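You operate a simulated robot arm through the tools that you are given. There is no shell and no other tool. Be economical: measure what you need, move in short steps, check, and stop when the job is done.

Carry out the task below with a simulated two-armed robot. There is one attempt and no reset: what you move stays moved.

## Task
Shut the pink canister in the blue pot and crate the pot.
Fine: hold the pot still while you pull its lid off; press the lid back on; pot into the grey crate beside the tall bottle; leave the other canister. Set down upright: what you pick out.

Only the result counts: the job must be done as asked and must still hold three seconds after the hand-in. Knocking over, shifting, dropping, spilling or breaking anything else fails it. A push-on lid holds only when it is set on centred and level and pressed home; a screw cap is set on level and turned clockwise until tight.

## Robot
Two 6-joint arms with two-finger grippers on one trunk, on a base that drives. Base frame: it is fixed to the floor where the robot stands at the start and does not move with it; the origin is under the middle of the robot, x ahead of it, y to its left, z up. Lengths are in cm, angles in degrees, forces in N, time in s.
The left shoulder is at the start at [6, 14.3, 90], the right one opposite. With the tool pointing down near the work surface each hand reaches from about 30 to 72 cm from the robot's upright axis, wherever it stands, measured 20 degrees to its own side. Places, roughly: blue cap (4x4x2 cm) [50, -70, 100]; inside of the blue pot [50, -20, 90]; inside of the grey crate [50, -70, 90]; neck of the tall bottle [50, -70, 100]; top of the steel plate [50, -20, 90]. Payload 2.45 kg a hand.
The TCP of each hand is the grasp point between the finger pads, 2.6 cm short of the fingertips. In the tool frame z runs along the fingers and y along their closing line. Largest opening 9.6 cm; the body of the gripper starts 6.9 cm behind the TCP.
Orientation is that of the tool frame in the base frame, as a unit quaternion [x, y, z, w]. With the fingers straight down and closing along the base's y, the tool's x points along the base's -x, its y along +y and its z along -z.

## Interface
- The arms move only by the tool drive_tool. It takes "left_series", "right_series" or both (then of equal length, played together; a hand with none holds still); each is a list that holds one entry, the list of rows, each a list of 7 numbers: the shift along the tool's x, y, z in units of 200 mm (1.0 is 200 mm), then the turn, a rotation vector about the tool's x, y, z in units of 60 degrees (1.0 is 60 degrees), then the finger opening in cm, from 0 to 9.6. In form: [[[tx, ty, tz, wx, wy, wz, fingers], ...]]. A call has 1 to 12 rows; each row is the pose to reach, as a shift and turn from the pose commanded when the call began, along the tool's axes at that moment. A call with a number of a shift or a turn outside -1 to 1 is refused whole. A row lasts 0.2 s, in which the tool goes at most 5 cm and 8.6 degrees; a call with a longer step from one row to the next is refused whole, and so is a gripper value outside its range. Where a pose cannot be reached the arm comes as near as it can. A force on the tool above 40 N (or 10 N above the force at the start of the call, whichever is more), or a blocked arm, ends the call early, and 0.2 s more pass. Each finger halts on what it meets, pressing with about 22 N; the grip force reading is that of the motor and also rises with nothing between the fingers. The clock runs only during rows and for 0.2 s after the last one: add rows that repeat a pose to give the fingers time. It gives the time, the measured TCP pose, the force on the tool (base axes), the opening and the grip force at its end, in the units of the frame above (readings bear some noise), with the torque about the TCP (base axes, N m) and any sound that the robot's microphone picked up.
- Cameras (640 x 400 px; columns grow to the right, rows downward): "scene" is now at [13.32, -4.47, 152.76]; the picture's right is [-0.50, -0.87, 0.00], its down [-0.59, 0.34, -0.73] and it looks along [0.64, -0.36, -0.68] (base axes); focal length 261 px, centre (320, 200). "left" rides on the left gripper at [8.2, -0.3, -9.8] in its tool frame; the picture's right is [0.04, 1.00, 0.00], its down [-0.73, 0.03, -0.68] and it looks along [-0.68, 0.03, 0.73] (tool axes); focal length 256 px, centre (320, 200). "right" rides on the right gripper at [8.2, 0.3, -9.8] in its tool frame; the picture's right is [-0.04, 1.00, 0.00], its down [-0.73, -0.03, -0.68] and it looks along [-0.68, -0.03, 0.73] (tool axes); focal length 256 px, centre (320, 200). There is no depth. A picture from a camera that has moved, and an enlarged one, comes with that camera's place and axes in the base frame and with its lens. The place of the scene camera against the robot may be out by one fixed shift of up to 1.8 cm in any direction.
- grab_frame(camera): a new picture of that camera. No time passes.
- raise_lower(by): slides the trunk up (or, below 0, down) by that many cm; the arms and the scene camera ride with it, the base frame stays. It gives what a move gives, with no picture.
- steer(legs): drives the robot by 1 to 6 legs, each [ahead, turn to the left] in cm and degrees, along the robot's own axes; the way and the turn of a leg run together, so that a leg with both is an arc; at most 150 cm and 180 degrees a leg. The arms and the cameras ride along, it lands a little off, and it stops where it bumps. It gives what a move gives.
- pan_tilt(pan, tilt): turns the head with the scene camera to pan (to the left, within 86 degrees either way) and tilt (down, from -29 to 69), counted from straight ahead of the robot. It gives what a move gives.
- inspect(camera, box): a new picture of the part [left, top, right, bottom] of that camera's present view, enlarged. No time passes.
- hand_in(): hands the job in; it is judged then, once.

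Work in short steps. Places have to be worked out from the pictures, the camera data and where the tool is seen: move nearer, look again, correct. Check each grasp and each placing, and mend what went wrong. You have 120 turns and 92 pictures in all, those below and enlarged ones among them. Open the grippers and draw the arms clear of the work before you hand the job in, unless the task says otherwise; then end with one line.

The tools are called after ">>>" by a JSON object that holds its "fn" and its "kwargs". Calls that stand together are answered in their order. drive_tool: Moves the arms, as the interface text tells. Its arguments: {"type":"object","properties":{"left_series":{"type":"array","items":{"type":"array","items":{"type":"array","items":{"type":"number"}}}},"right_series":{"type":"array","items":{"type":"array","items":{"type":"array","items":{"type":"number"}}}}},"required":[]} The other tools are called the same way: raise_lower (by) slides the trunk up or down; steer (legs) drives the base; pan_tilt (pan, tilt) turns the head that bears the scene camera; grab_frame (camera) takes a picture; inspect (camera, box) takes an enlarged picture of a part of a camera's view; hand_in () hands the job in.

At the start:

```text
time_s: 0.0
left_tool_pos: [37.08, -3.19, 121.65]
left_tcp_rot: [0.002, 1.0, -0.001, 0.0]
left_contact_force: [0.8, 0.1, -0.8]
left_moment: [-0.01, 0.02, -0.01]
left_grip_width: 9.63
left_grip_force: 0.1
right_tool_pos: [33.66, -38.96, 121.64]
right_tcp_rot: [0.003, 1.0, 0.0, 0.0]
right_contact_force: [0.1, -0.3, 0.5]
right_moment: [0.04, -0.01, -0.04]
right_grip_width: 9.58
right_grip_force: 0.1
trunk travel left (down, up): [-52.5, 6.5]
robot x, y, heading: [-0.15, -0.13, -0.2]
head pan, tilt: [-29.7, 42.9]
```

scene: 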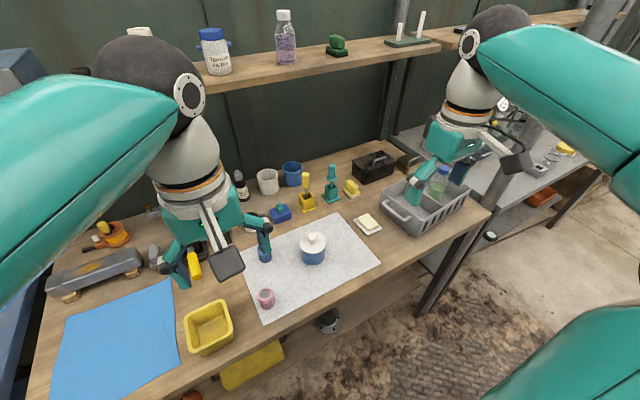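
right: 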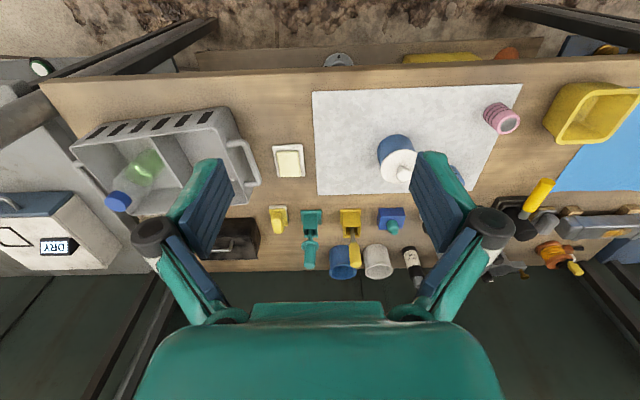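
left: 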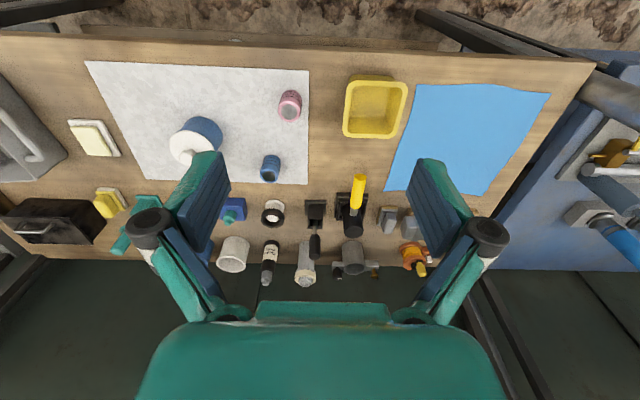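

The pot, the two canisters and the crate are visible, so I'll enlarge the key areas to measure them.

>>> {"fn": "inspect", "kwargs": {"camera": "right", "box": [300, 70, 540, 220]}}

>>> {"fn": "inspect", "kwargs": {"camera": "right", "box": [60, 90, 300, 240]}}

>>> {"fn": "inspect", "kwargs": {"camera": "scene", "box": [220, 150, 500, 325]}}

```text
2.67 times, centred on (420, 145) of right
camera zoom: at [25.28, -38.63, 131.56], right [0.04, 1.0, 0.0], down [0.73, -0.03, 0.68], along [0.68, -0.03, -0.73], focal length 683 px, centre (53, 347)
```

zoom: 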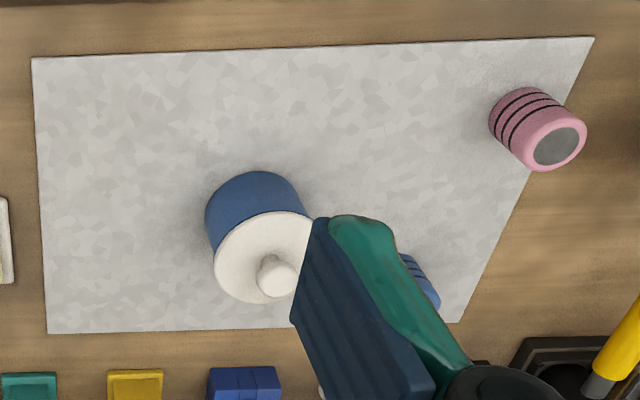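

```text
2.67 times, centred on (180, 165) of right
camera zoom: at [25.28, -38.63, 131.56], right [0.04, 1.0, 0.0], down [0.73, -0.03, 0.68], along [0.68, -0.03, -0.73], focal length 683 px, centre (693, 293)
```

zoom: 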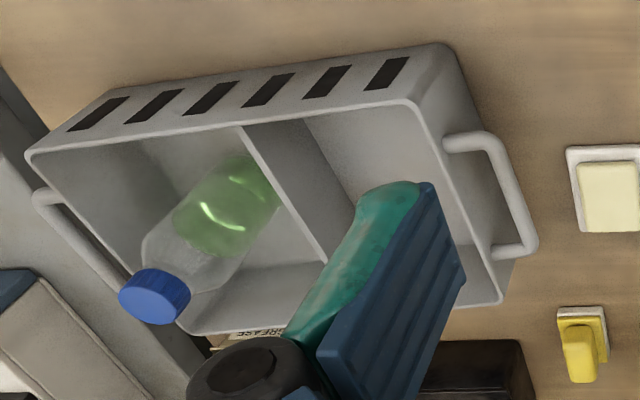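

```text
2.29 times, centred on (360, 238) of scene
camera zoom: at [13.32, -4.47, 152.76], right [-0.5, -0.87, 0.0], down [-0.59, 0.34, -0.73], along [0.64, -0.36, -0.68], focal length 597 px, centre (229, 114)
```

zoom: 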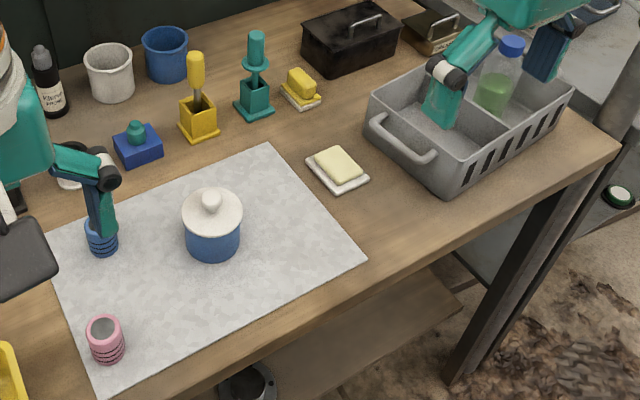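

The pot is at about (53,-26), pink at (47,-8) and the crate near (52,-66). The crate is out of reach from here, so I'll move the base to about (0,-40), where turning in place should cover everything. First I'll check that the space on the right is free.

>>> {"fn": "pan_tilt", "kwargs": {"pan": -80, "tilt": 40}}

>>> {"fn": "grab_frame", "kwargs": {"camera": "scene"}}

```text
time_s: 1.2
left_tool_pos: [37.14, -3.19, 121.72]
left_tcp_rot: [0.002, 1.0, 0.0, 0.0]
left_contact_force: [0.0, 0.5, -0.2]
left_moment: [0.01, 0.02, 0.04]
left_grip_width: 9.59
left_grip_force: 0.1
right_tool_pos: [33.42, -39.05, 121.74]
right_tcp_rot: [0.003, 1.0, 0.0, 0.0]
right_contact_force: [0.2, -0.3, -0.4]
right_moment: [0.0, 0.02, -0.04]
right_grip_width: 9.63
right_grip_force: 0.1
trunk travel left (down, up): [-52.5, 6.5]
robot x, y, heading: [-0.05, 0.28, -0.1]
head pan, tilt: [-80.0, 40.0]
```

```text
85 pictures are left
camera scene: at [7.6, -8.73, 153.19], right [-0.98, -0.17, 0.0], down [-0.11, 0.63, -0.77], along [0.13, -0.75, -0.64], focal length 261 px, centre (320, 200)
```

scene: 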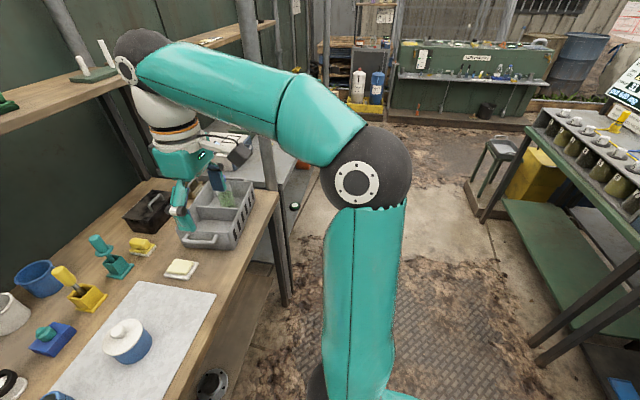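

There's clear floor to the right. I'll drive: turn right, go ahead 40, turn back.

>>> {"fn": "steer", "kwargs": {"legs": [[0, -90], [40, 0], [0, 90]]}}

>>> {"fn": "pan_tilt", "kwargs": {"pan": 0, "tilt": 45}}

>>> {"fn": "grab_frame", "kwargs": {"camera": "scene"}}

>>> {"fn": "grab_frame", "kwargs": {"camera": "left"}}

>>> {"fn": "grab_frame", "kwargs": {"camera": "right"}}

```text
time_s: 5.3
left_tool_pos: [2.09, -37.79, 121.75]
left_tcp_rot: [0.655, 0.755, 0.001, 0.001]
left_contact_force: [-0.7, -1.1, -1.2]
left_moment: [0.01, -0.07, 0.0]
left_grip_width: 9.59
left_grip_force: 0.0
right_tool_pos: [-33.9, -39.53, 121.59]
right_tcp_rot: [0.655, 0.755, 0.003, 0.0]
right_contact_force: [-1.0, -0.5, -0.1]
right_moment: [0.02, -0.09, 0.03]
right_grip_width: 9.6
right_grip_force: 0.2
trunk travel left (down, up): [-52.5, 6.5]
robot x, y, heading: [4.29, 0.41, -82.7]
head pan, tilt: [-80.0, 40.0]
stopped in leg 1: the robot was blocked; the commanded pose is now the measured one
```

```text
time_s: 6.8
left_tool_pos: [2.48, -37.75, 121.87]
left_tcp_rot: [0.655, 0.755, -0.002, 0.0]
left_contact_force: [-0.5, 0.6, -0.3]
left_moment: [0.01, 0.0, 0.01]
left_grip_width: 9.61
left_grip_force: 0.1
right_tool_pos: [-33.54, -39.36, 121.78]
right_tcp_rot: [0.655, 0.756, 0.001, 0.0]
right_contact_force: [0.1, 0.2, -0.6]
right_moment: [-0.05, 0.0, -0.03]
right_grip_width: 9.59
right_grip_force: 0.2
trunk travel left (down, up): [-52.5, 6.5]
robot x, y, heading: [4.84, 0.1, -82.9]
head pan, tilt: [0.0, 45.0]
```

```text
84 pictures are left
camera scene: at [6.25, -14.17, 152.46], right [-0.99, -0.12, 0.0], down [-0.09, 0.7, -0.71], along [0.09, -0.7, -0.71], focal length 261 px, centre (320, 200)
```

scene: 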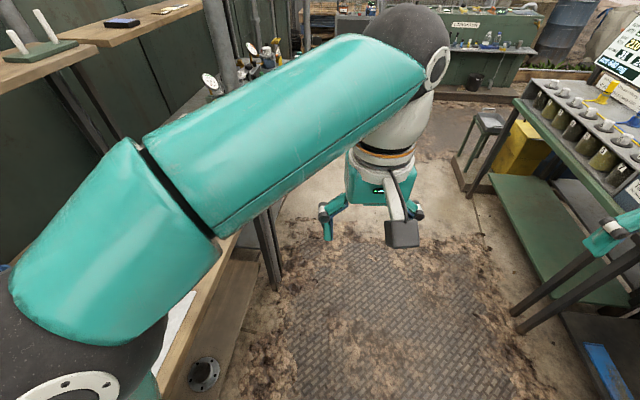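

```text
83 pictures are left
camera left: at [1.02, -29.64, 131.78], right [0.98, 0.18, 0.0], down [0.13, -0.72, 0.68], along [0.12, -0.67, -0.73], focal length 256 px, centre (320, 200)
```

left: 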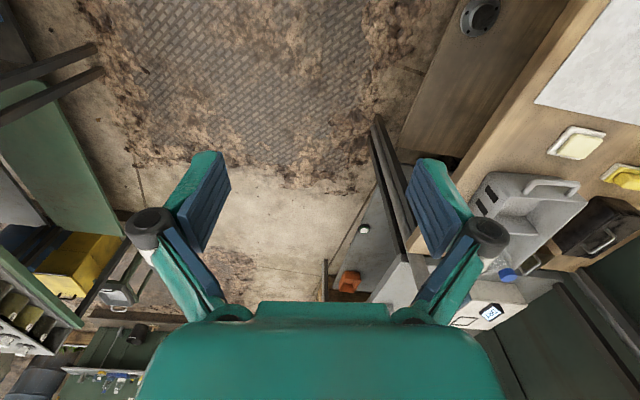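

```text
82 pictures are left
camera right: at [-34.49, -31.22, 131.68], right [0.99, 0.1, 0.0], down [0.07, -0.73, 0.68], along [0.07, -0.67, -0.73], focal length 256 px, centre (320, 200)
```

right: 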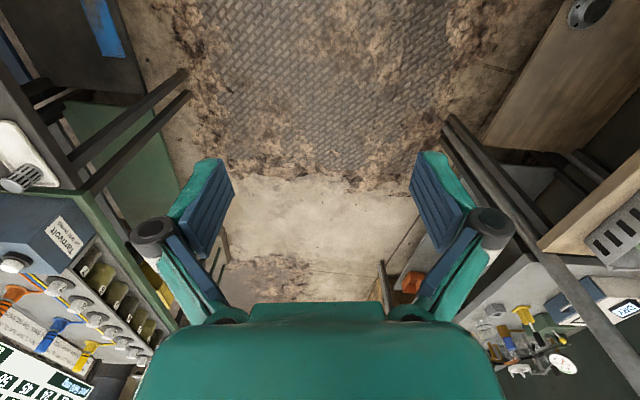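

The turn was blocked at -83° and the base has drifted toward the bench. I'll turn back a little, reverse away from the bench, then try again.

>>> {"fn": "steer", "kwargs": {"legs": [[0, 30], [-18, 0]]}}

```text
time_s: 9.9
left_tool_pos: [10.46, -19.58, 121.93]
left_tcp_rot: [0.444, 0.896, -0.001, 0.001]
left_contact_force: [-1.2, 0.1, 0.3]
left_moment: [0.0, -0.06, 0.01]
left_grip_width: 9.62
left_grip_force: 0.0
right_tool_pos: [-20.1, -38.59, 121.89]
right_tcp_rot: [0.444, 0.896, 0.0, 0.001]
right_contact_force: [-0.9, -0.1, 0.4]
right_moment: [-0.01, -0.09, -0.01]
right_grip_width: 9.61
right_grip_force: 0.0
trunk travel left (down, up): [-52.5, 6.5]
robot x, y, heading: [-6.59, 14.09, -54.5]
head pan, tilt: [0.0, 45.0]
```

>>> {"fn": "steer", "kwargs": {"legs": [[0, -29], [53, 0]]}}

```text
time_s: 14.6
left_tool_pos: [-1.44, -76.8, 121.78]
left_tcp_rot: [0.656, 0.755, -0.001, -0.001]
left_contact_force: [0.4, -0.1, -0.4]
left_moment: [-0.01, 0.01, -0.03]
left_grip_width: 9.6
left_grip_force: 0.2
right_tool_pos: [-37.44, -78.66, 121.92]
right_tcp_rot: [0.656, 0.754, 0.0, 0.0]
right_contact_force: [0.4, -1.4, -0.3]
right_moment: [0.01, 0.0, 0.03]
right_grip_width: 9.59
right_grip_force: 0.1
trunk travel left (down, up): [-52.5, 6.5]
robot x, y, heading: [-0.76, -38.84, -83.1]
head pan, tilt: [0.0, 45.0]
```

Well placed. Next I turn left so the pot lies nearly straight ahead, then look.

>>> {"fn": "steer", "kwargs": {"legs": [[0, 91]]}}

>>> {"fn": "grab_frame", "kwargs": {"camera": "scene"}}

>>> {"fn": "grab_frame", "kwargs": {"camera": "left"}}

>>> {"fn": "grab_frame", "kwargs": {"camera": "right"}}

```text
time_s: 18.4
left_tool_pos: [36.51, -49.78, 121.92]
left_tcp_rot: [0.06, 0.998, -0.003, 0.001]
left_contact_force: [1.0, 1.1, 0.2]
left_moment: [-0.09, 0.0, 0.01]
left_grip_width: 9.59
left_grip_force: 0.0
right_tool_pos: [28.89, -84.93, 122.08]
right_tcp_rot: [0.06, 0.998, -0.002, 0.0]
right_contact_force: [0.2, 1.5, 0.0]
right_moment: [-0.07, 0.05, -0.01]
right_grip_width: 9.59
right_grip_force: 0.0
trunk travel left (down, up): [-52.5, 6.5]
robot x, y, heading: [-0.76, -43.22, -7.2]
head pan, tilt: [0.0, 45.0]
stopped in leg 1: the robot was blocked; the commanded pose is now the measured one
```

```text
81 pictures are left
camera scene: at [13.57, -45.11, 152.45], right [-0.12, -0.99, 0.0], down [-0.7, 0.09, -0.71], along [0.7, -0.09, -0.71], focal length 261 px, centre (320, 200)
```

scene: 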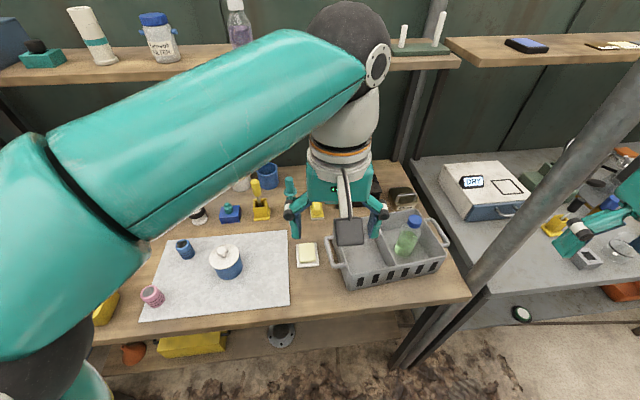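

```text
80 pictures are left
camera left: at [28.33, -49.13, 131.87], right [0.08, 1.0, 0.0], down [0.73, -0.06, 0.68], along [0.68, -0.06, -0.73], focal length 256 px, centre (320, 200)
```

left: 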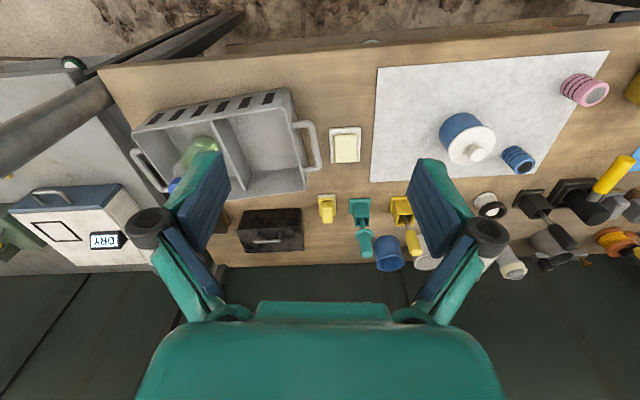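

```text
79 pictures are left
camera right: at [20.63, -83.59, 131.97], right [0.16, 0.99, 0.0], down [0.72, -0.11, 0.68], along [0.67, -0.11, -0.73], focal length 256 px, centre (320, 200)
```

right: 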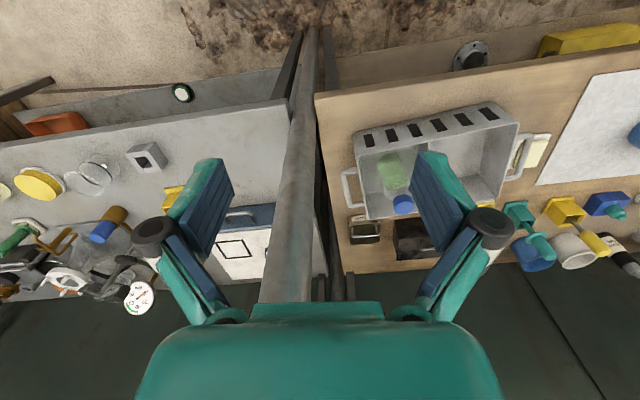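

The right arm has met the post between the two benches. I'll turn right a little, back off, turn left and come forward again.

>>> {"fn": "steer", "kwargs": {"legs": [[0, -4], [-20, 0], [0, 26]]}}

```text
time_s: 21.9
left_tool_pos: [16.24, -31.84, 121.93]
left_tcp_rot: [-0.132, 0.991, -0.001, 0.0]
left_contact_force: [0.4, 0.4, 0.0]
left_moment: [0.0, -0.01, -0.02]
left_grip_width: 9.61
left_grip_force: 0.0
right_tool_pos: [22.35, -67.31, 121.98]
right_tcp_rot: [-0.132, 0.991, 0.0, 0.0]
right_contact_force: [-0.3, -1.3, 0.0]
right_moment: [-0.01, -0.04, -0.01]
right_grip_width: 9.6
right_grip_force: 0.2
trunk travel left (down, up): [-52.5, 6.5]
robot x, y, heading: [-20.09, -40.59, 14.7]
head pan, tilt: [0.0, 45.0]
```

>>> {"fn": "steer", "kwargs": {"legs": [[18, 0]]}}

>>> {"fn": "grab_frame", "kwargs": {"camera": "scene"}}

>>> {"fn": "grab_frame", "kwargs": {"camera": "left"}}

>>> {"fn": "grab_frame", "kwargs": {"camera": "right"}}

```text
time_s: 23.5
left_tool_pos: [33.92, -27.33, 122.09]
left_tcp_rot: [-0.132, 0.991, 0.0, 0.0]
left_contact_force: [0.7, 0.9, 0.0]
left_moment: [0.0, 0.05, 0.01]
left_grip_width: 9.59
left_grip_force: 0.1
right_tool_pos: [39.94, -62.74, 122.03]
right_tcp_rot: [-0.132, 0.991, 0.0, -0.001]
right_contact_force: [0.2, -0.2, 0.5]
right_moment: [-0.01, 0.05, -0.02]
right_grip_width: 9.62
right_grip_force: 0.1
trunk travel left (down, up): [-52.5, 6.5]
robot x, y, heading: [-2.53, -36.14, 14.6]
head pan, tilt: [0.0, 45.0]
```

```text
78 pictures are left
camera scene: at [11.26, -33.06, 152.44], right [0.25, -0.97, 0.0], down [-0.69, -0.18, -0.71], along [0.68, 0.18, -0.71], focal length 261 px, centre (320, 200)
```

scene: 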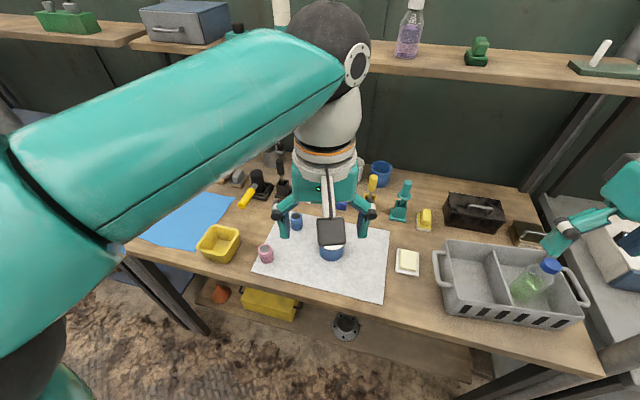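

```text
77 pictures are left
camera left: at [26.14, -29.74, 131.88], right [-0.3, 0.95, 0.0], down [0.7, 0.22, 0.68], along [0.65, 0.2, -0.73], focal length 256 px, centre (320, 200)
```

left: 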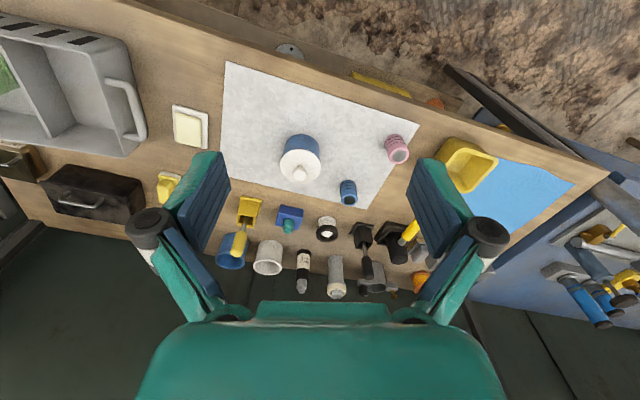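

```text
76 pictures are left
camera right: at [31.97, -64.5, 131.88], right [-0.22, 0.97, 0.0], down [0.72, 0.16, 0.68], along [0.66, 0.15, -0.73], focal length 256 px, centre (320, 200)
```

right: 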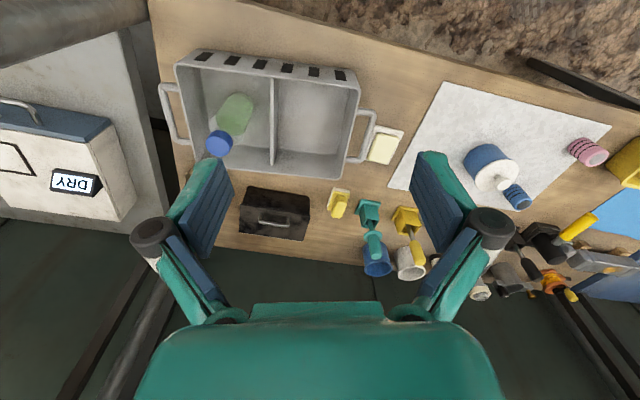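

Good position and nothing disturbed. Now I'll take enlarged views for precise triangulation.

>>> {"fn": "inspect", "kwargs": {"camera": "left", "box": [256, 120, 416, 220]}}

>>> {"fn": "inspect", "kwargs": {"camera": "right", "box": [452, 110, 612, 210]}}

>>> {"fn": "inspect", "kwargs": {"camera": "right", "box": [160, 40, 400, 190]}}

```text
4.00 times, centred on (336, 170) of left
camera zoom: at [26.14, -29.74, 131.88], right [-0.3, 0.95, 0.0], down [0.7, 0.22, 0.68], along [0.65, 0.2, -0.73], focal length 1024 px, centre (256, 320)
```

zoom: 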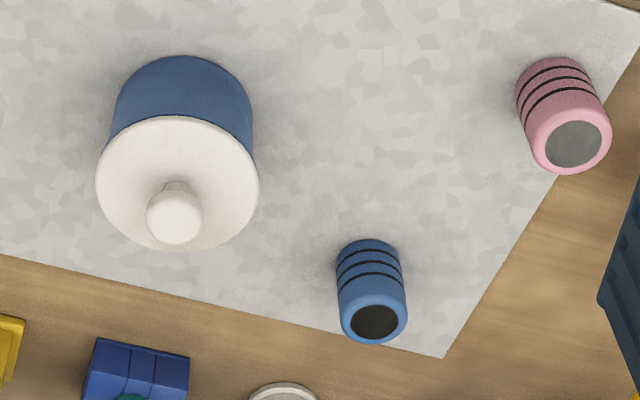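

```text
4.00 times, centred on (532, 160) of right
camera zoom: at [31.97, -64.5, 131.88], right [-0.22, 0.97, 0.0], down [0.72, 0.16, 0.68], along [0.66, 0.15, -0.73], focal length 1024 px, centre (-528, 360)
```

zoom: 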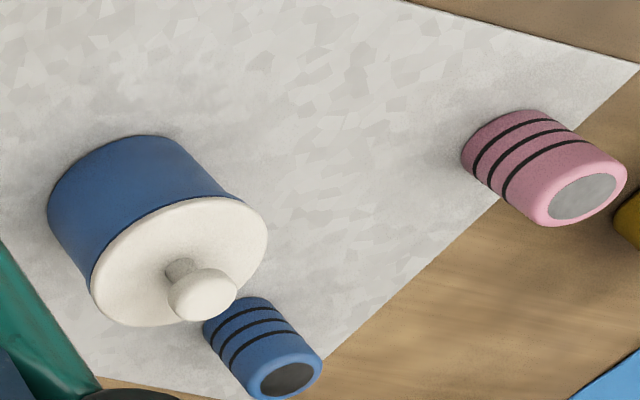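

```text
2.67 times, centred on (280, 115) of right
camera zoom: at [31.97, -64.5, 131.88], right [-0.22, 0.97, 0.0], down [0.72, 0.16, 0.68], along [0.66, 0.15, -0.73], focal length 683 px, centre (427, 427)
```

zoom: 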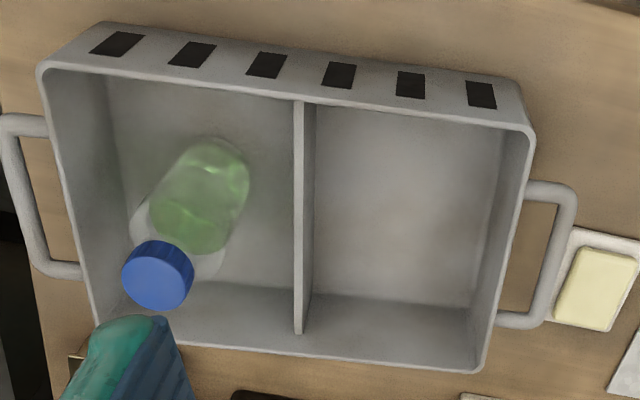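

I triangulate the knob at (53.7,-24.8,95.4), the lid as 7.5 cm wide with its top at 92.8, the body as 6.8 cm wide and the plate at z≈86.9. The pink canister's top is at (46.8,-7.7,91.6), Ø4.1. One more view of the crate for its dimensions.

>>> {"fn": "inspect", "kwargs": {"camera": "left", "box": [0, 0, 240, 150]}}

```text
2.67 times, centred on (120, 75) of left
camera zoom: at [26.14, -29.74, 131.88], right [-0.3, 0.95, 0.0], down [0.7, 0.22, 0.68], along [0.65, 0.2, -0.73], focal length 683 px, centre (853, 533)
```

zoom: 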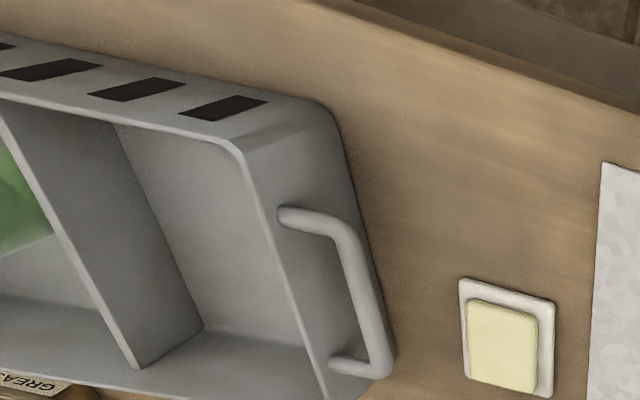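

The empty compartment spans about x 44.5–60 and y -56 to -67.5, with its rim at z 93.7. I'll yaw both hands and bring them near the pot; the left will hold it from the near left side, tilted 45°, and the right will take the knob from above.

>>> {"fn": "drive_tool", "kwargs": {"left_series": [[[-0.059, 0.028, 0.075, 0, 0, 0.073, 9.6], [-0.119, 0.056, 0.15, 0, 0, 0.146, 9.6], [-0.178, 0.084, 0.225, 0, 0, 0.219, 9.6], [-0.237, 0.112, 0.3, 0, 0, 0.292, 9.6], [-0.297, 0.139, 0.375, 0, 0, 0.364, 9.6], [-0.356, 0.167, 0.45, 0, 0, 0.437, 9.6], [-0.416, 0.195, 0.525, 0, 0, 0.51, 9.6], [-0.475, 0.223, 0.6, 0, 0, 0.583, 9.6], [-0.475, 0.223, 0.6, 0, 0, 0.583, 9.6]]], "right_series": [[[-0.11, 0.117, 0.05, 0, 0, -0.125, 9.6], [-0.219, 0.235, 0.1, 0, 0, -0.25, 9.6], [-0.329, 0.352, 0.15, 0, 0, -0.375, 9.6], [-0.438, 0.469, 0.2, 0, 0, -0.5, 9.6], [-0.548, 0.586, 0.25, 0, 0, -0.625, 9.6], [-0.657, 0.704, 0.3, 0, 0, -0.75, 9.6], [-0.767, 0.821, 0.35, 0, 0, -0.875, 9.6], [-0.876, 0.938, 0.4, 0, 0, -1.0, 9.6], [-0.876, 0.938, 0.4, 0, 0, -1.0, 9.6]]]}}

```text
time_s: 25.5
left_tool_pos: [41.76, -20.52, 110.11]
left_tcp_rot: [0.173, 0.985, 0.0, 0.002]
left_contact_force: [-1.0, 0.3, 0.2]
left_moment: [0.0, -0.08, 0.01]
left_grip_width: 9.61
left_grip_force: 0.1
right_tool_pos: [51.89, -40.12, 114.33]
right_tcp_rot: [-0.611, 0.792, -0.001, 0.0]
right_contact_force: [-0.3, -0.3, -0.3]
right_moment: [0.04, -0.05, -0.01]
right_grip_width: 9.58
right_grip_force: 0.3
trunk travel left (down, up): [-52.5, 6.5]
robot x, y, heading: [-2.98, -36.6, 14.5]
head pan, tilt: [0.0, 45.0]
```

Both in place. Now tilt the left hand 45° forward to its pre-grasp pose.

>>> {"fn": "drive_tool", "kwargs": {"left_series": [[[-0.02, 0, 0.075, 0, -0.125, 0, 9.6], [-0.04, 0, 0.15, 0, -0.25, 0, 9.6], [-0.06, 0, 0.225, 0, -0.375, 0, 9.6], [-0.08, 0, 0.3, 0, -0.5, 0, 9.6], [-0.1, 0, 0.375, 0, -0.625, 0, 9.6], [-0.11, 0.002, 0.45, 0, -0.75, 0, 9.6], [-0.11, 0.002, 0.45, 0, -0.75, 0, 9.6]]]}}

>>> {"fn": "grab_frame", "kwargs": {"camera": "left"}}

>>> {"fn": "grab_frame", "kwargs": {"camera": "scene"}}

>>> {"fn": "grab_frame", "kwargs": {"camera": "right"}}

```text
time_s: 27.1
left_tool_pos: [44.21, -20.64, 101.59]
left_tcp_rot: [0.154, 0.916, -0.051, 0.366]
left_contact_force: [0.0, -0.2, 1.0]
left_moment: [0.0, 0.01, -0.02]
left_grip_width: 9.6
left_grip_force: 0.0
left hand out of reach, approached as far as the arm can: row 6, 7
right_tool_pos: [51.92, -40.17, 114.36]
right_tcp_rot: [-0.61, 0.792, 0.0, 0.0]
right_contact_force: [-0.1, 0.4, -0.3]
right_moment: [-0.02, -0.02, 0.01]
right_grip_width: 9.62
right_grip_force: 0.1
trunk travel left (down, up): [-52.5, 6.5]
robot x, y, heading: [-2.67, -36.28, 14.7]
head pan, tilt: [0.0, 45.0]
```

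```text
71 pictures are left
camera left: at [32.06, -17.01, 103.2], right [0.29, 0.96, -0.01], down [0.07, -0.01, 1.0], along [0.95, -0.29, -0.07], focal length 256 px, centre (320, 200)
```

left: 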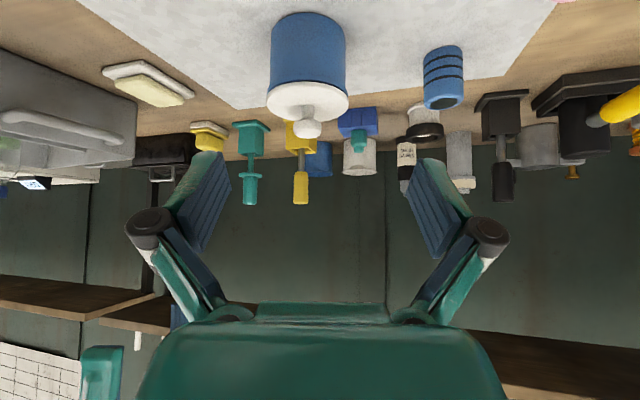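

```text
70 pictures are left
camera scene: at [11.1, -33.1, 152.46], right [0.25, -0.97, 0.0], down [-0.68, -0.18, -0.71], along [0.68, 0.18, -0.71], focal length 261 px, centre (320, 200)
```

scene: 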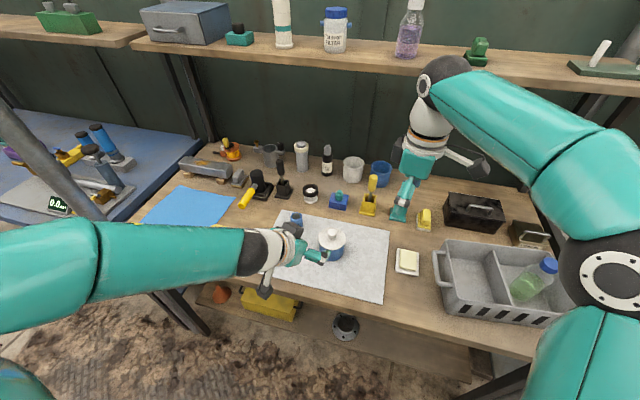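

```text
69 pictures are left
camera right: at [49.39, -47.9, 124.15], right [-0.96, 0.29, 0.0], down [0.22, 0.7, 0.68], along [0.2, 0.65, -0.73], focal length 256 px, centre (320, 200)
```

right: 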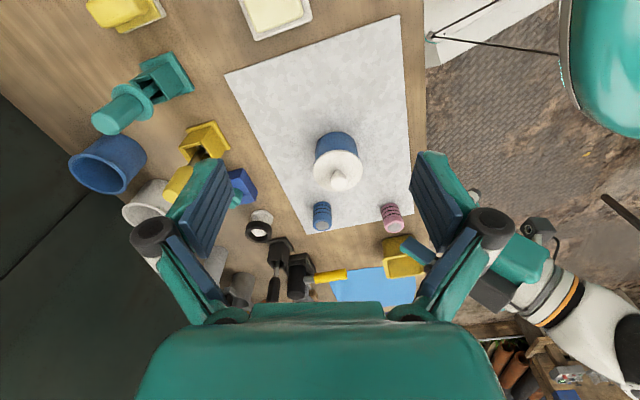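

The left hand came close, at about 43° tilt with a small height error. I'll advance along the tool axis part way and see whether the arm follows better farther out.

>>> {"fn": "drive_tool", "kwargs": {"left_series": [[[0.02, 0, 0.1, 0, 0, 0, 9.6], [0.04, 0, 0.2, 0, 0, 0, 9.6], [0.06, 0, 0.3, 0, 0, 0, 9.6], [0.071, 0, 0.4, 0, 0, 0, 9.6], [0.071, 0, 0.4, 0, 0, 0, 9.6]]]}}

>>> {"fn": "grab_frame", "kwargs": {"camera": "left"}}

>>> {"fn": "inspect", "kwargs": {"camera": "right", "box": [270, 100, 590, 300]}}

```text
time_s: 28.3
left_tool_pos: [48.76, -22.08, 94.97]
left_tcp_rot: [0.158, 0.91, -0.066, 0.378]
left_contact_force: [-0.3, 0.0, -0.1]
left_moment: [-0.01, 0.0, 0.01]
left_grip_width: 9.57
left_grip_force: 0.0
left hand out of reach, approached as far as the arm can: row 1
right_tool_pos: [51.81, -40.06, 114.33]
right_tcp_rot: [-0.61, 0.793, 0.001, 0.0]
right_contact_force: [-0.2, 0.7, -0.6]
right_moment: [0.01, 0.0, -0.01]
right_grip_width: 9.59
right_grip_force: 0.0
trunk travel left (down, up): [-52.5, 6.5]
robot x, y, heading: [-2.75, -36.21, 15.0]
head pan, tilt: [0.0, 45.0]
```

```text
68 pictures are left
camera left: at [36.69, -18.24, 96.16], right [0.31, 0.95, -0.03], down [0.05, 0.01, 1.0], along [0.95, -0.31, -0.04], focal length 256 px, centre (320, 200)
```

left: 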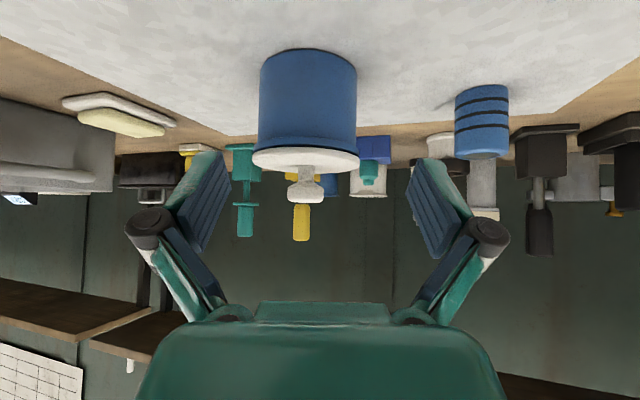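

```text
2.00 times, centred on (430, 200) of right
camera zoom: at [49.33, -47.9, 124.17], right [-0.96, 0.29, 0.0], down [0.22, 0.7, 0.68], along [0.2, 0.65, -0.73], focal length 512 px, centre (100, 200)
```

zoom: 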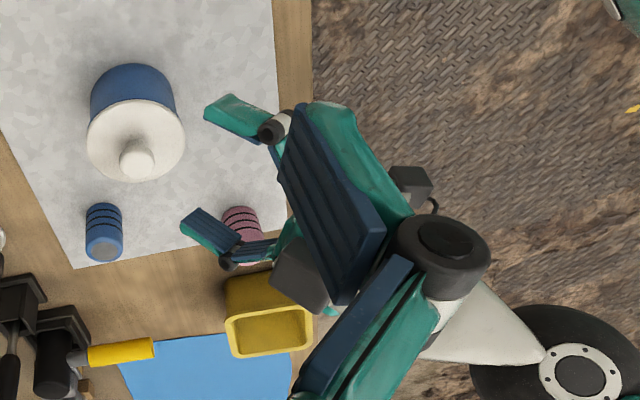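

The camera now looks level at the pot and confirms its position (lid underside ~92.5, plate 86.8), with the pot ~0.7 cm to the tool's -y. I'll correct that and advance to straddle the body.

>>> {"fn": "drive_tool", "kwargs": {"left_series": [[[0.005, -0.037, 0.02, 0, 0, 0, 9.6], [0.01, -0.037, 0.1, 0, 0, 0, 9.6], [0.02, -0.037, 0.18, 0, 0, 0, 9.6], [0.031, -0.037, 0.24, 0, 0, 0, 9.6], [0.031, -0.037, 0.285, 0, 0, 0, 9.6], [0.031, -0.037, 0.285, 0, 0, 0, 9.6]]]}}

>>> {"fn": "grab_frame", "kwargs": {"camera": "left"}}

>>> {"fn": "inspect", "kwargs": {"camera": "right", "box": [270, 100, 510, 250]}}

```text
time_s: 29.7
left_tool_pos: [51.7, -24.29, 90.56]
left_tcp_rot: [0.157, 0.911, -0.063, 0.375]
left_contact_force: [-0.5, 0.5, 0.0]
left_moment: [0.04, -0.01, 0.0]
left_grip_width: 9.59
left_grip_force: 0.1
right_tool_pos: [51.97, -40.1, 114.3]
right_tcp_rot: [-0.61, 0.792, 0.0, 0.0]
right_contact_force: [-0.2, -0.1, 0.2]
right_moment: [0.01, 0.03, -0.03]
right_grip_width: 9.62
right_grip_force: 0.1
trunk travel left (down, up): [-52.5, 6.5]
robot x, y, heading: [-2.53, -36.12, 14.9]
head pan, tilt: [0.0, 45.0]
```

```text
66 pictures are left
camera left: at [39.69, -20.38, 91.97], right [0.31, 0.95, -0.02], down [0.05, 0.01, 1.0], along [0.95, -0.31, -0.04], focal length 256 px, centre (320, 200)
```

left: 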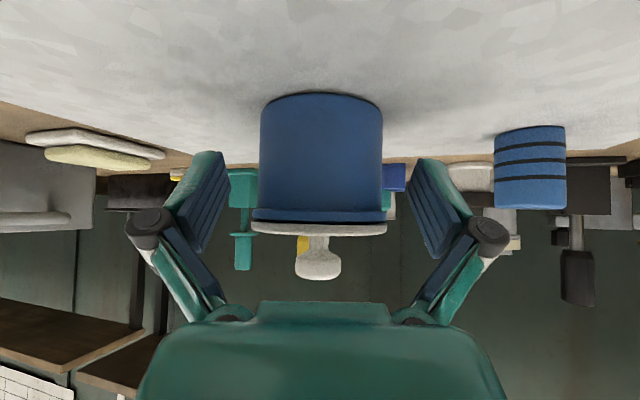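

```text
2.67 times, centred on (390, 175) of right
camera zoom: at [49.38, -47.9, 124.15], right [-0.96, 0.29, 0.0], down [0.22, 0.7, 0.68], along [0.2, 0.65, -0.73], focal length 683 px, centre (133, 267)
```

zoom: 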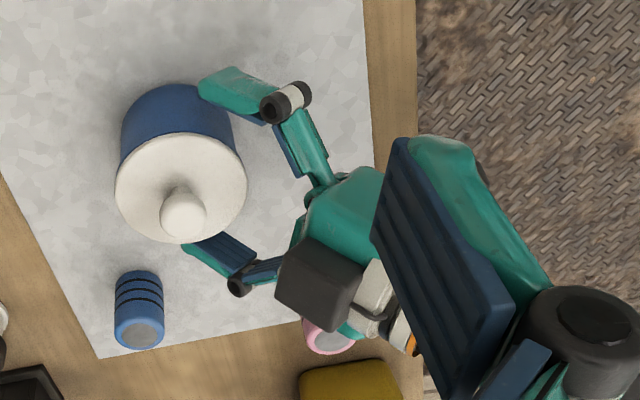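

The fingers straddle the body below the rim, centred. Closing the left gripper on the pot.

>>> {"fn": "drive_tool", "kwargs": {"left_series": [[[0, 0.005, 0, 0, 0, 0, 8.5], [0, 0.005, 0, 0, 0, 0, 7.5], [0, 0.005, 0, 0, 0, 0, 6.5], [0, 0.005, 0, 0, 0, 0, 5.5], [0, 0.005, 0, 0, 0, 0, 5.5]]]}}

>>> {"fn": "grab_frame", "kwargs": {"camera": "left"}}

>>> {"fn": "inspect", "kwargs": {"camera": "right", "box": [270, 100, 430, 200]}}

```text
time_s: 30.9
left_tool_pos: [51.76, -24.2, 90.69]
left_tcp_rot: [0.157, 0.911, -0.062, 0.375]
left_contact_force: [-0.5, -0.2, 1.2]
left_moment: [-0.04, 0.02, -0.02]
left_grip_width: 6.39
left_grip_force: 21.9
right_tool_pos: [51.91, -40.1, 114.32]
right_tcp_rot: [-0.611, 0.792, 0.0, 0.0]
right_contact_force: [0.5, -0.5, 1.0]
right_moment: [0.02, -0.01, 0.02]
right_grip_width: 9.58
right_grip_force: 0.1
trunk travel left (down, up): [-52.5, 6.5]
robot x, y, heading: [-2.91, -36.06, 14.6]
head pan, tilt: [0.0, 45.0]
```

```text
64 pictures are left
camera left: at [39.68, -20.39, 91.99], right [0.31, 0.95, -0.02], down [0.05, 0.01, 1.0], along [0.95, -0.31, -0.04], focal length 256 px, centre (320, 200)
```

left: 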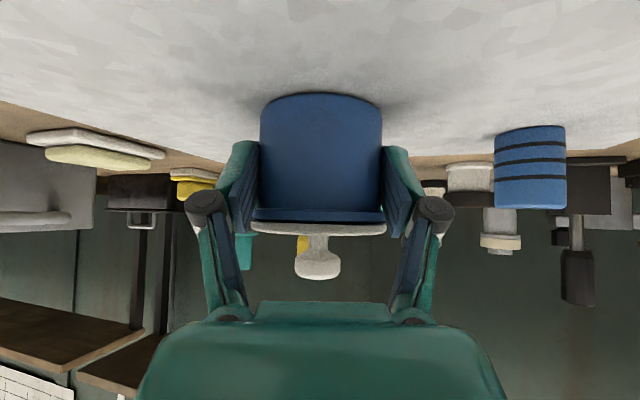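

```text
4.00 times, centred on (350, 150) of right
camera zoom: at [49.38, -47.91, 124.15], right [-0.96, 0.29, 0.0], down [0.22, 0.7, 0.68], along [0.2, 0.65, -0.73], focal length 1024 px, centre (200, 400)
```

zoom: 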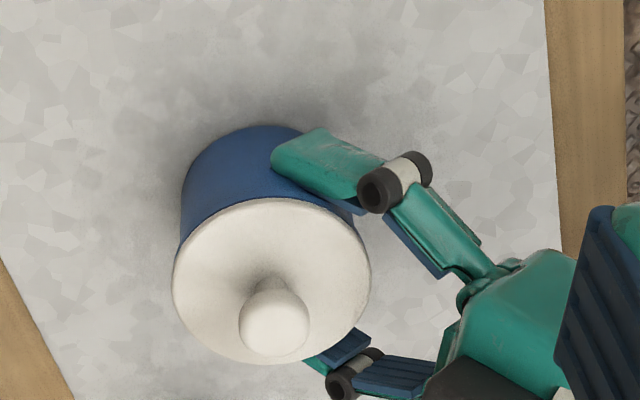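

The pot is held (6.4 cm, 22 N) and didn't move. Now I bring the right hand above the knob, opened to 5 cm.

>>> {"fn": "drive_tool", "kwargs": {"right_series": [[[-0.152, 0.022, 0.06, 0, 0, 0, 8], [-0.304, 0.044, 0.12, 0, 0, 0, 6.5], [-0.456, 0.066, 0.18, 0, 0, 0, 5], [-0.608, 0.088, 0.25, 0, 0, 0, 5], [-0.758, 0.108, 0.315, 0, 0, 0, 5], [-0.758, 0.108, 0.315, 0, 0, 0, 5]]]}}

>>> {"fn": "grab_frame", "kwargs": {"camera": "right"}}

>>> {"fn": "grab_frame", "kwargs": {"camera": "left"}}

```text
time_s: 32.3
left_tool_pos: [51.61, -24.2, 90.68]
left_tcp_rot: [0.158, 0.912, -0.062, 0.375]
left_contact_force: [0.6, -1.4, 3.1]
left_moment: [-0.15, -0.05, 0.03]
left_grip_width: 6.38
left_grip_force: 22.0
right_tool_pos: [53.68, -24.86, 107.89]
right_tcp_rot: [-0.609, 0.793, 0.0, 0.0]
right_contact_force: [-0.4, -0.2, 0.7]
right_moment: [0.0, -0.03, 0.01]
right_grip_width: 5.01
right_grip_force: 0.0
trunk travel left (down, up): [-52.5, 6.5]
robot x, y, heading: [-2.66, -36.37, 14.6]
head pan, tilt: [0.0, 45.0]
```

```text
62 pictures are left
camera right: at [51.2, -32.68, 117.76], right [-0.96, 0.29, 0.0], down [0.22, 0.7, 0.68], along [0.2, 0.65, -0.73], focal length 256 px, centre (320, 200)
```

right: 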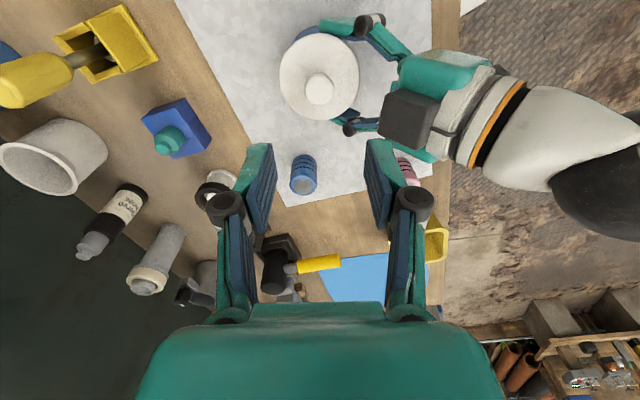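

```text
61 pictures are left
camera left: at [39.68, -20.4, 91.99], right [0.31, 0.95, -0.02], down [0.05, 0.01, 1.0], along [0.95, -0.31, -0.04], focal length 256 px, centre (320, 200)
```

left: 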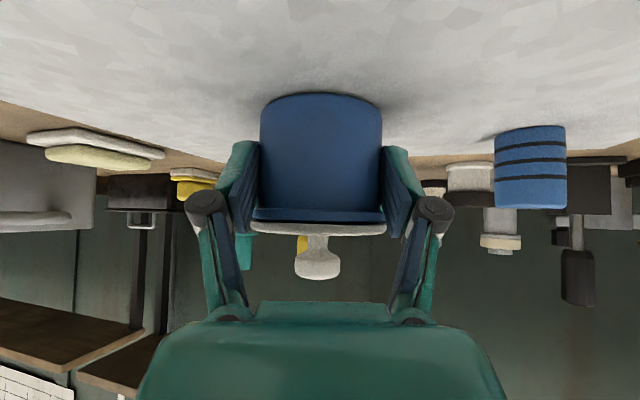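

The knob sits directly below the right TCP within ~0.2 cm. I'll descend so the knob is between the fingertips.

>>> {"fn": "drive_tool", "kwargs": {"right_series": [[[0.002, 0, 0.15, 0, 0, 0, 5], [0.004, 0, 0.3, 0, 0, 0, 5], [0.005, 0, 0.45, 0, 0, 0, 5], [0.005, 0, 0.52, 0, 0, 0, 5], [0.005, 0, 0.565, 0, 0, 0, 5], [0.005, 0, 0.565, 0, 0, 0, 5]]]}}

>>> {"fn": "grab_frame", "kwargs": {"camera": "left"}}

>>> {"fn": "grab_frame", "kwargs": {"camera": "right"}}

```text
time_s: 33.7
left_tool_pos: [51.71, -24.34, 90.64]
left_tcp_rot: [0.157, 0.912, -0.062, 0.375]
left_contact_force: [0.3, -0.2, 2.2]
left_moment: [-0.11, 0.01, 0.03]
left_grip_width: 6.4
left_grip_force: 21.9
right_tool_pos: [53.53, -25.03, 96.52]
right_tcp_rot: [-0.61, 0.793, 0.0, 0.0]
right_contact_force: [-0.8, -0.1, -1.1]
right_moment: [0.01, 0.02, 0.01]
right_grip_width: 5.0
right_grip_force: 0.0
trunk travel left (down, up): [-52.5, 6.5]
robot x, y, heading: [-2.59, -36.28, 14.6]
head pan, tilt: [0.0, 45.0]
```

```text
60 pictures are left
camera left: at [39.68, -20.39, 91.99], right [0.31, 0.95, -0.02], down [0.05, 0.01, 1.0], along [0.95, -0.31, -0.04], focal length 256 px, centre (320, 200)
```

left: 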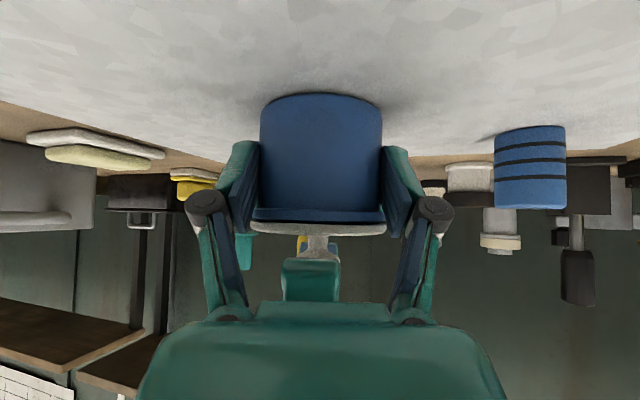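

```text
59 pictures are left
camera right: at [51.08, -32.81, 106.34], right [-0.96, 0.29, 0.0], down [0.22, 0.7, 0.68], along [0.2, 0.65, -0.73], focal length 256 px, centre (320, 200)
```

right: 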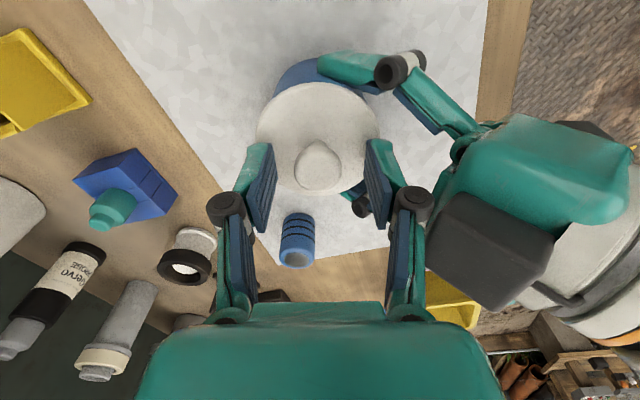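

The knob is centred between the right fingers and the tips clear the lid. Closing on it.

>>> {"fn": "drive_tool", "kwargs": {"right_series": [[[0, 0, 0, 0, 0, 0, 3.5], [0, 0, 0, 0, 0, 0, 2], [0, 0, 0, 0, 0, 0, 1], [0, 0, 0, 0, 0, 0, 1], [0, 0, 0, 0, 0, 0, 1]]]}}

```text
time_s: 34.9
left_tool_pos: [51.77, -24.3, 90.59]
left_tcp_rot: [0.157, 0.911, -0.062, 0.375]
left_contact_force: [0.2, 0.3, 2.9]
left_moment: [-0.11, -0.05, 0.0]
left_grip_width: 6.42
left_grip_force: 21.7
right_tool_pos: [53.55, -25.04, 96.59]
right_tcp_rot: [-0.61, 0.792, 0.0, 0.0]
right_contact_force: [1.0, 0.1, 1.2]
right_moment: [0.02, -0.01, 0.01]
right_grip_width: 2.15
right_grip_force: 22.0
trunk travel left (down, up): [-52.5, 6.5]
robot x, y, heading: [-2.35, -36.12, 14.6]
head pan, tilt: [0.0, 45.0]
heard: snap
```

Knob gripped at 2.15 cm, but I heard a snap. I'll check the picture, then pull up in small steps.

>>> {"fn": "inspect", "kwargs": {"camera": "right", "box": [220, 50, 460, 200]}}

>>> {"fn": "inspect", "kwargs": {"camera": "left", "box": [220, 130, 420, 255]}}

```text
2.67 times, centred on (340, 125) of right
camera zoom: at [51.07, -32.8, 106.37], right [-0.96, 0.29, 0.0], down [0.22, 0.7, 0.68], along [0.2, 0.65, -0.73], focal length 683 px, centre (267, 400)
```

zoom: 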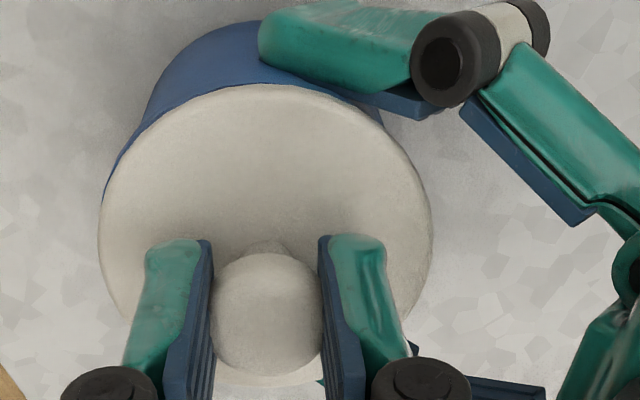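

```text
3.20 times, centred on (320, 192) of left
camera zoom: at [39.67, -20.39, 91.99], right [0.31, 0.95, -0.02], down [0.05, 0.01, 1.0], along [0.95, -0.31, -0.04], focal length 819 px, centre (320, 224)
```

zoom: 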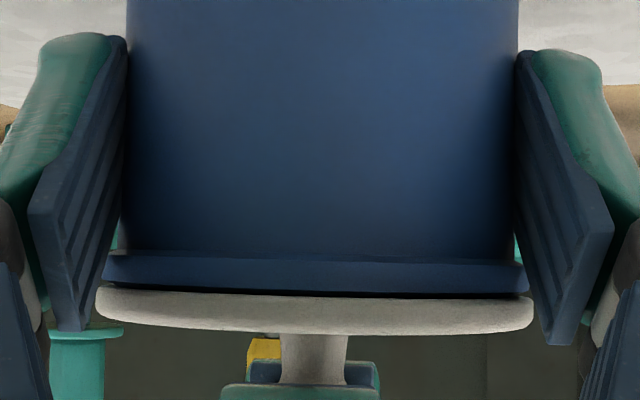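

There's now a thin gap under the lid, so the snap was it letting go. Lifting the lid straight up.

>>> {"fn": "drive_tool", "kwargs": {"right_series": [[[0, 0, -0.02, 0, 0, 0, 1], [0, 0, -0.06, 0, 0, 0, 1], [0, 0, -0.12, 0, 0, 0, 1], [0, 0, -0.2, 0, 0, 0, 1], [0, 0, -0.35, 0, 0, 0, 1], [0, 0, -0.5, 0, 0, 0, 1], [0, 0, -0.5, 0, 0, 0, 1]]]}}

>>> {"fn": "grab_frame", "kwargs": {"camera": "left"}}

>>> {"fn": "grab_frame", "kwargs": {"camera": "right"}}

```text
time_s: 36.5
left_tool_pos: [51.74, -24.27, 90.6]
left_tcp_rot: [0.157, 0.912, -0.061, 0.375]
left_contact_force: [-0.2, -0.2, 3.7]
left_moment: [-0.12, 0.02, -0.03]
left_grip_width: 6.4
left_grip_force: 22.3
right_tool_pos: [53.72, -24.97, 106.39]
right_tcp_rot: [-0.61, 0.792, 0.0, 0.001]
right_contact_force: [-1.8, 0.8, 0.0]
right_moment: [0.03, 0.02, -0.01]
right_grip_width: 2.13
right_grip_force: 21.6
trunk travel left (down, up): [-52.5, 6.5]
robot x, y, heading: [-2.32, -36.36, 14.8]
head pan, tilt: [0.0, 45.0]
```

```text
56 pictures are left
camera left: at [39.67, -20.39, 91.99], right [0.31, 0.95, -0.02], down [0.05, 0.01, 1.0], along [0.95, -0.31, -0.04], focal length 256 px, centre (320, 200)
```

left: 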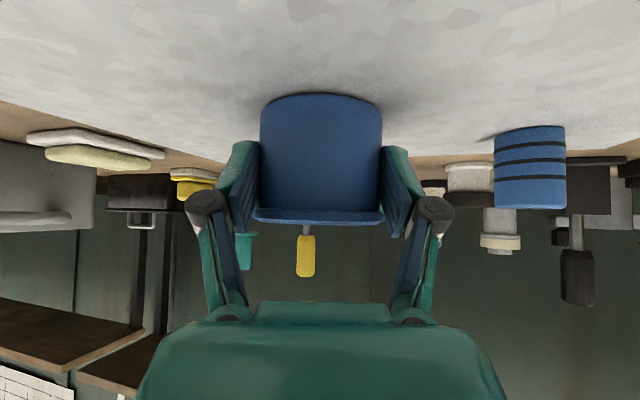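

```text
55 pictures are left
camera right: at [51.25, -32.8, 116.26], right [-0.96, 0.29, 0.0], down [0.22, 0.7, 0.68], along [0.2, 0.65, -0.73], focal length 256 px, centre (320, 200)
```

right: 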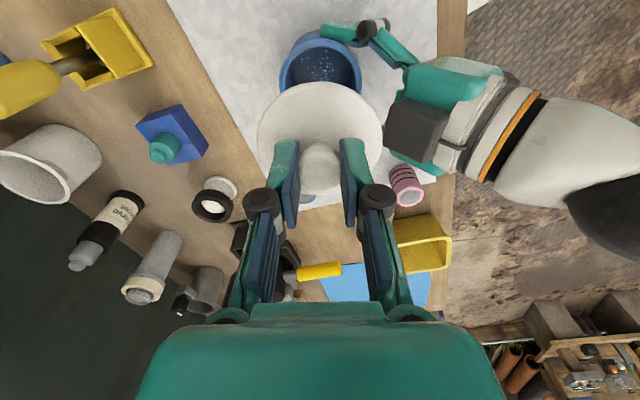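

The lid is off and held, and the pot didn't move. I'll take the lid aside to the right, release the pot with the left hand and back that hand off along its axis.

>>> {"fn": "drive_tool", "kwargs": {"left_series": [[[0, 0, 0, 0, 0, 0, 7.8], [0, 0, 0, 0, 0, 0, 9.2], [0, 0, 0, 0, 0, 0, 9.6], [0, 0, -0.1, 0, 0, 0, 9.6], [0, 0, -0.25, 0, 0, 0, 9.6], [0, 0, -0.4, 0, 0, 0, 9.6], [0, 0, -0.6, 0, 0, 0, 9.6], [0, 0, -0.6, 0, 0, 0, 9.6]]], "right_series": [[[0.1, -0.027, -0.03, 0, 0, 0, 1], [0.2, -0.054, -0.06, 0, 0, 0, 1], [0.31, -0.081, -0.09, 0, 0, 0, 1], [0.41, -0.11, -0.12, 0, 0, 0, 1], [0.52, -0.136, -0.15, 0, 0, 0, 1], [0.62, -0.163, -0.18, 0, 0, 0, 1], [0.726, -0.19, -0.2, 0, 0, 0, 1], [0.726, -0.19, -0.2, 0, 0, 0, 1]]]}}

>>> {"fn": "grab_frame", "kwargs": {"camera": "right"}}

>>> {"fn": "grab_frame", "kwargs": {"camera": "left"}}

```text
time_s: 38.3
left_tool_pos: [43.84, -21.28, 98.81]
left_tcp_rot: [0.158, 0.91, -0.066, 0.378]
left_contact_force: [0.5, -0.9, 0.3]
left_moment: [0.0, -0.01, 0.01]
left_grip_width: 9.58
left_grip_force: 0.1
right_tool_pos: [53.85, -39.86, 110.27]
right_tcp_rot: [-0.61, 0.792, 0.0, -0.002]
right_contact_force: [0.0, -1.1, 0.1]
right_moment: [0.01, 0.05, 0.03]
right_grip_width: 2.15
right_grip_force: 22.4
trunk travel left (down, up): [-52.5, 6.5]
robot x, y, heading: [-2.58, -36.38, 14.6]
head pan, tilt: [0.0, 45.0]
```

```text
54 pictures are left
camera right: at [51.39, -47.59, 120.23], right [-0.96, 0.29, 0.0], down [0.22, 0.7, 0.68], along [0.2, 0.65, -0.73], focal length 256 px, centre (320, 200)
```

right: 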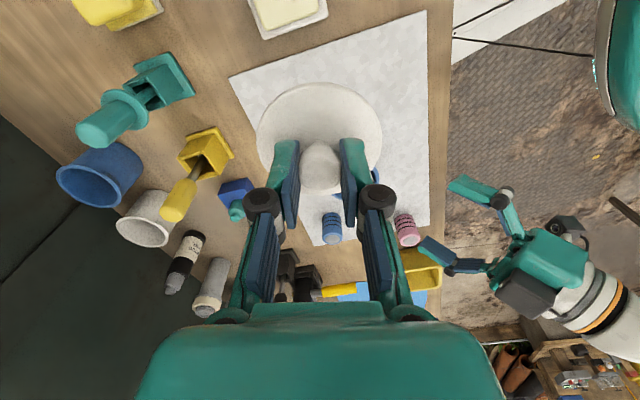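

```text
53 pictures are left
camera left: at [31.76, -17.27, 100.13], right [0.31, 0.95, -0.03], down [0.05, 0.02, 1.0], along [0.95, -0.31, -0.04], focal length 256 px, centre (320, 200)
```

left: 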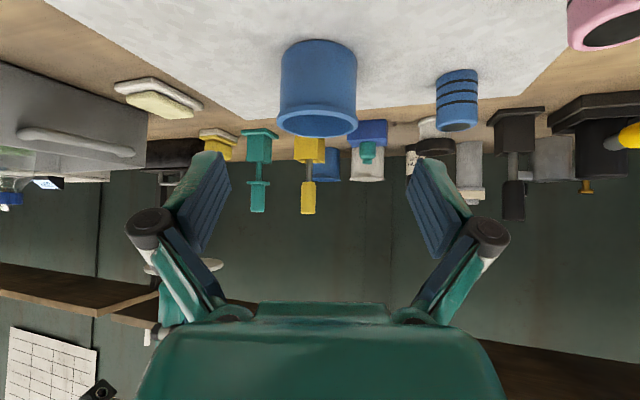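

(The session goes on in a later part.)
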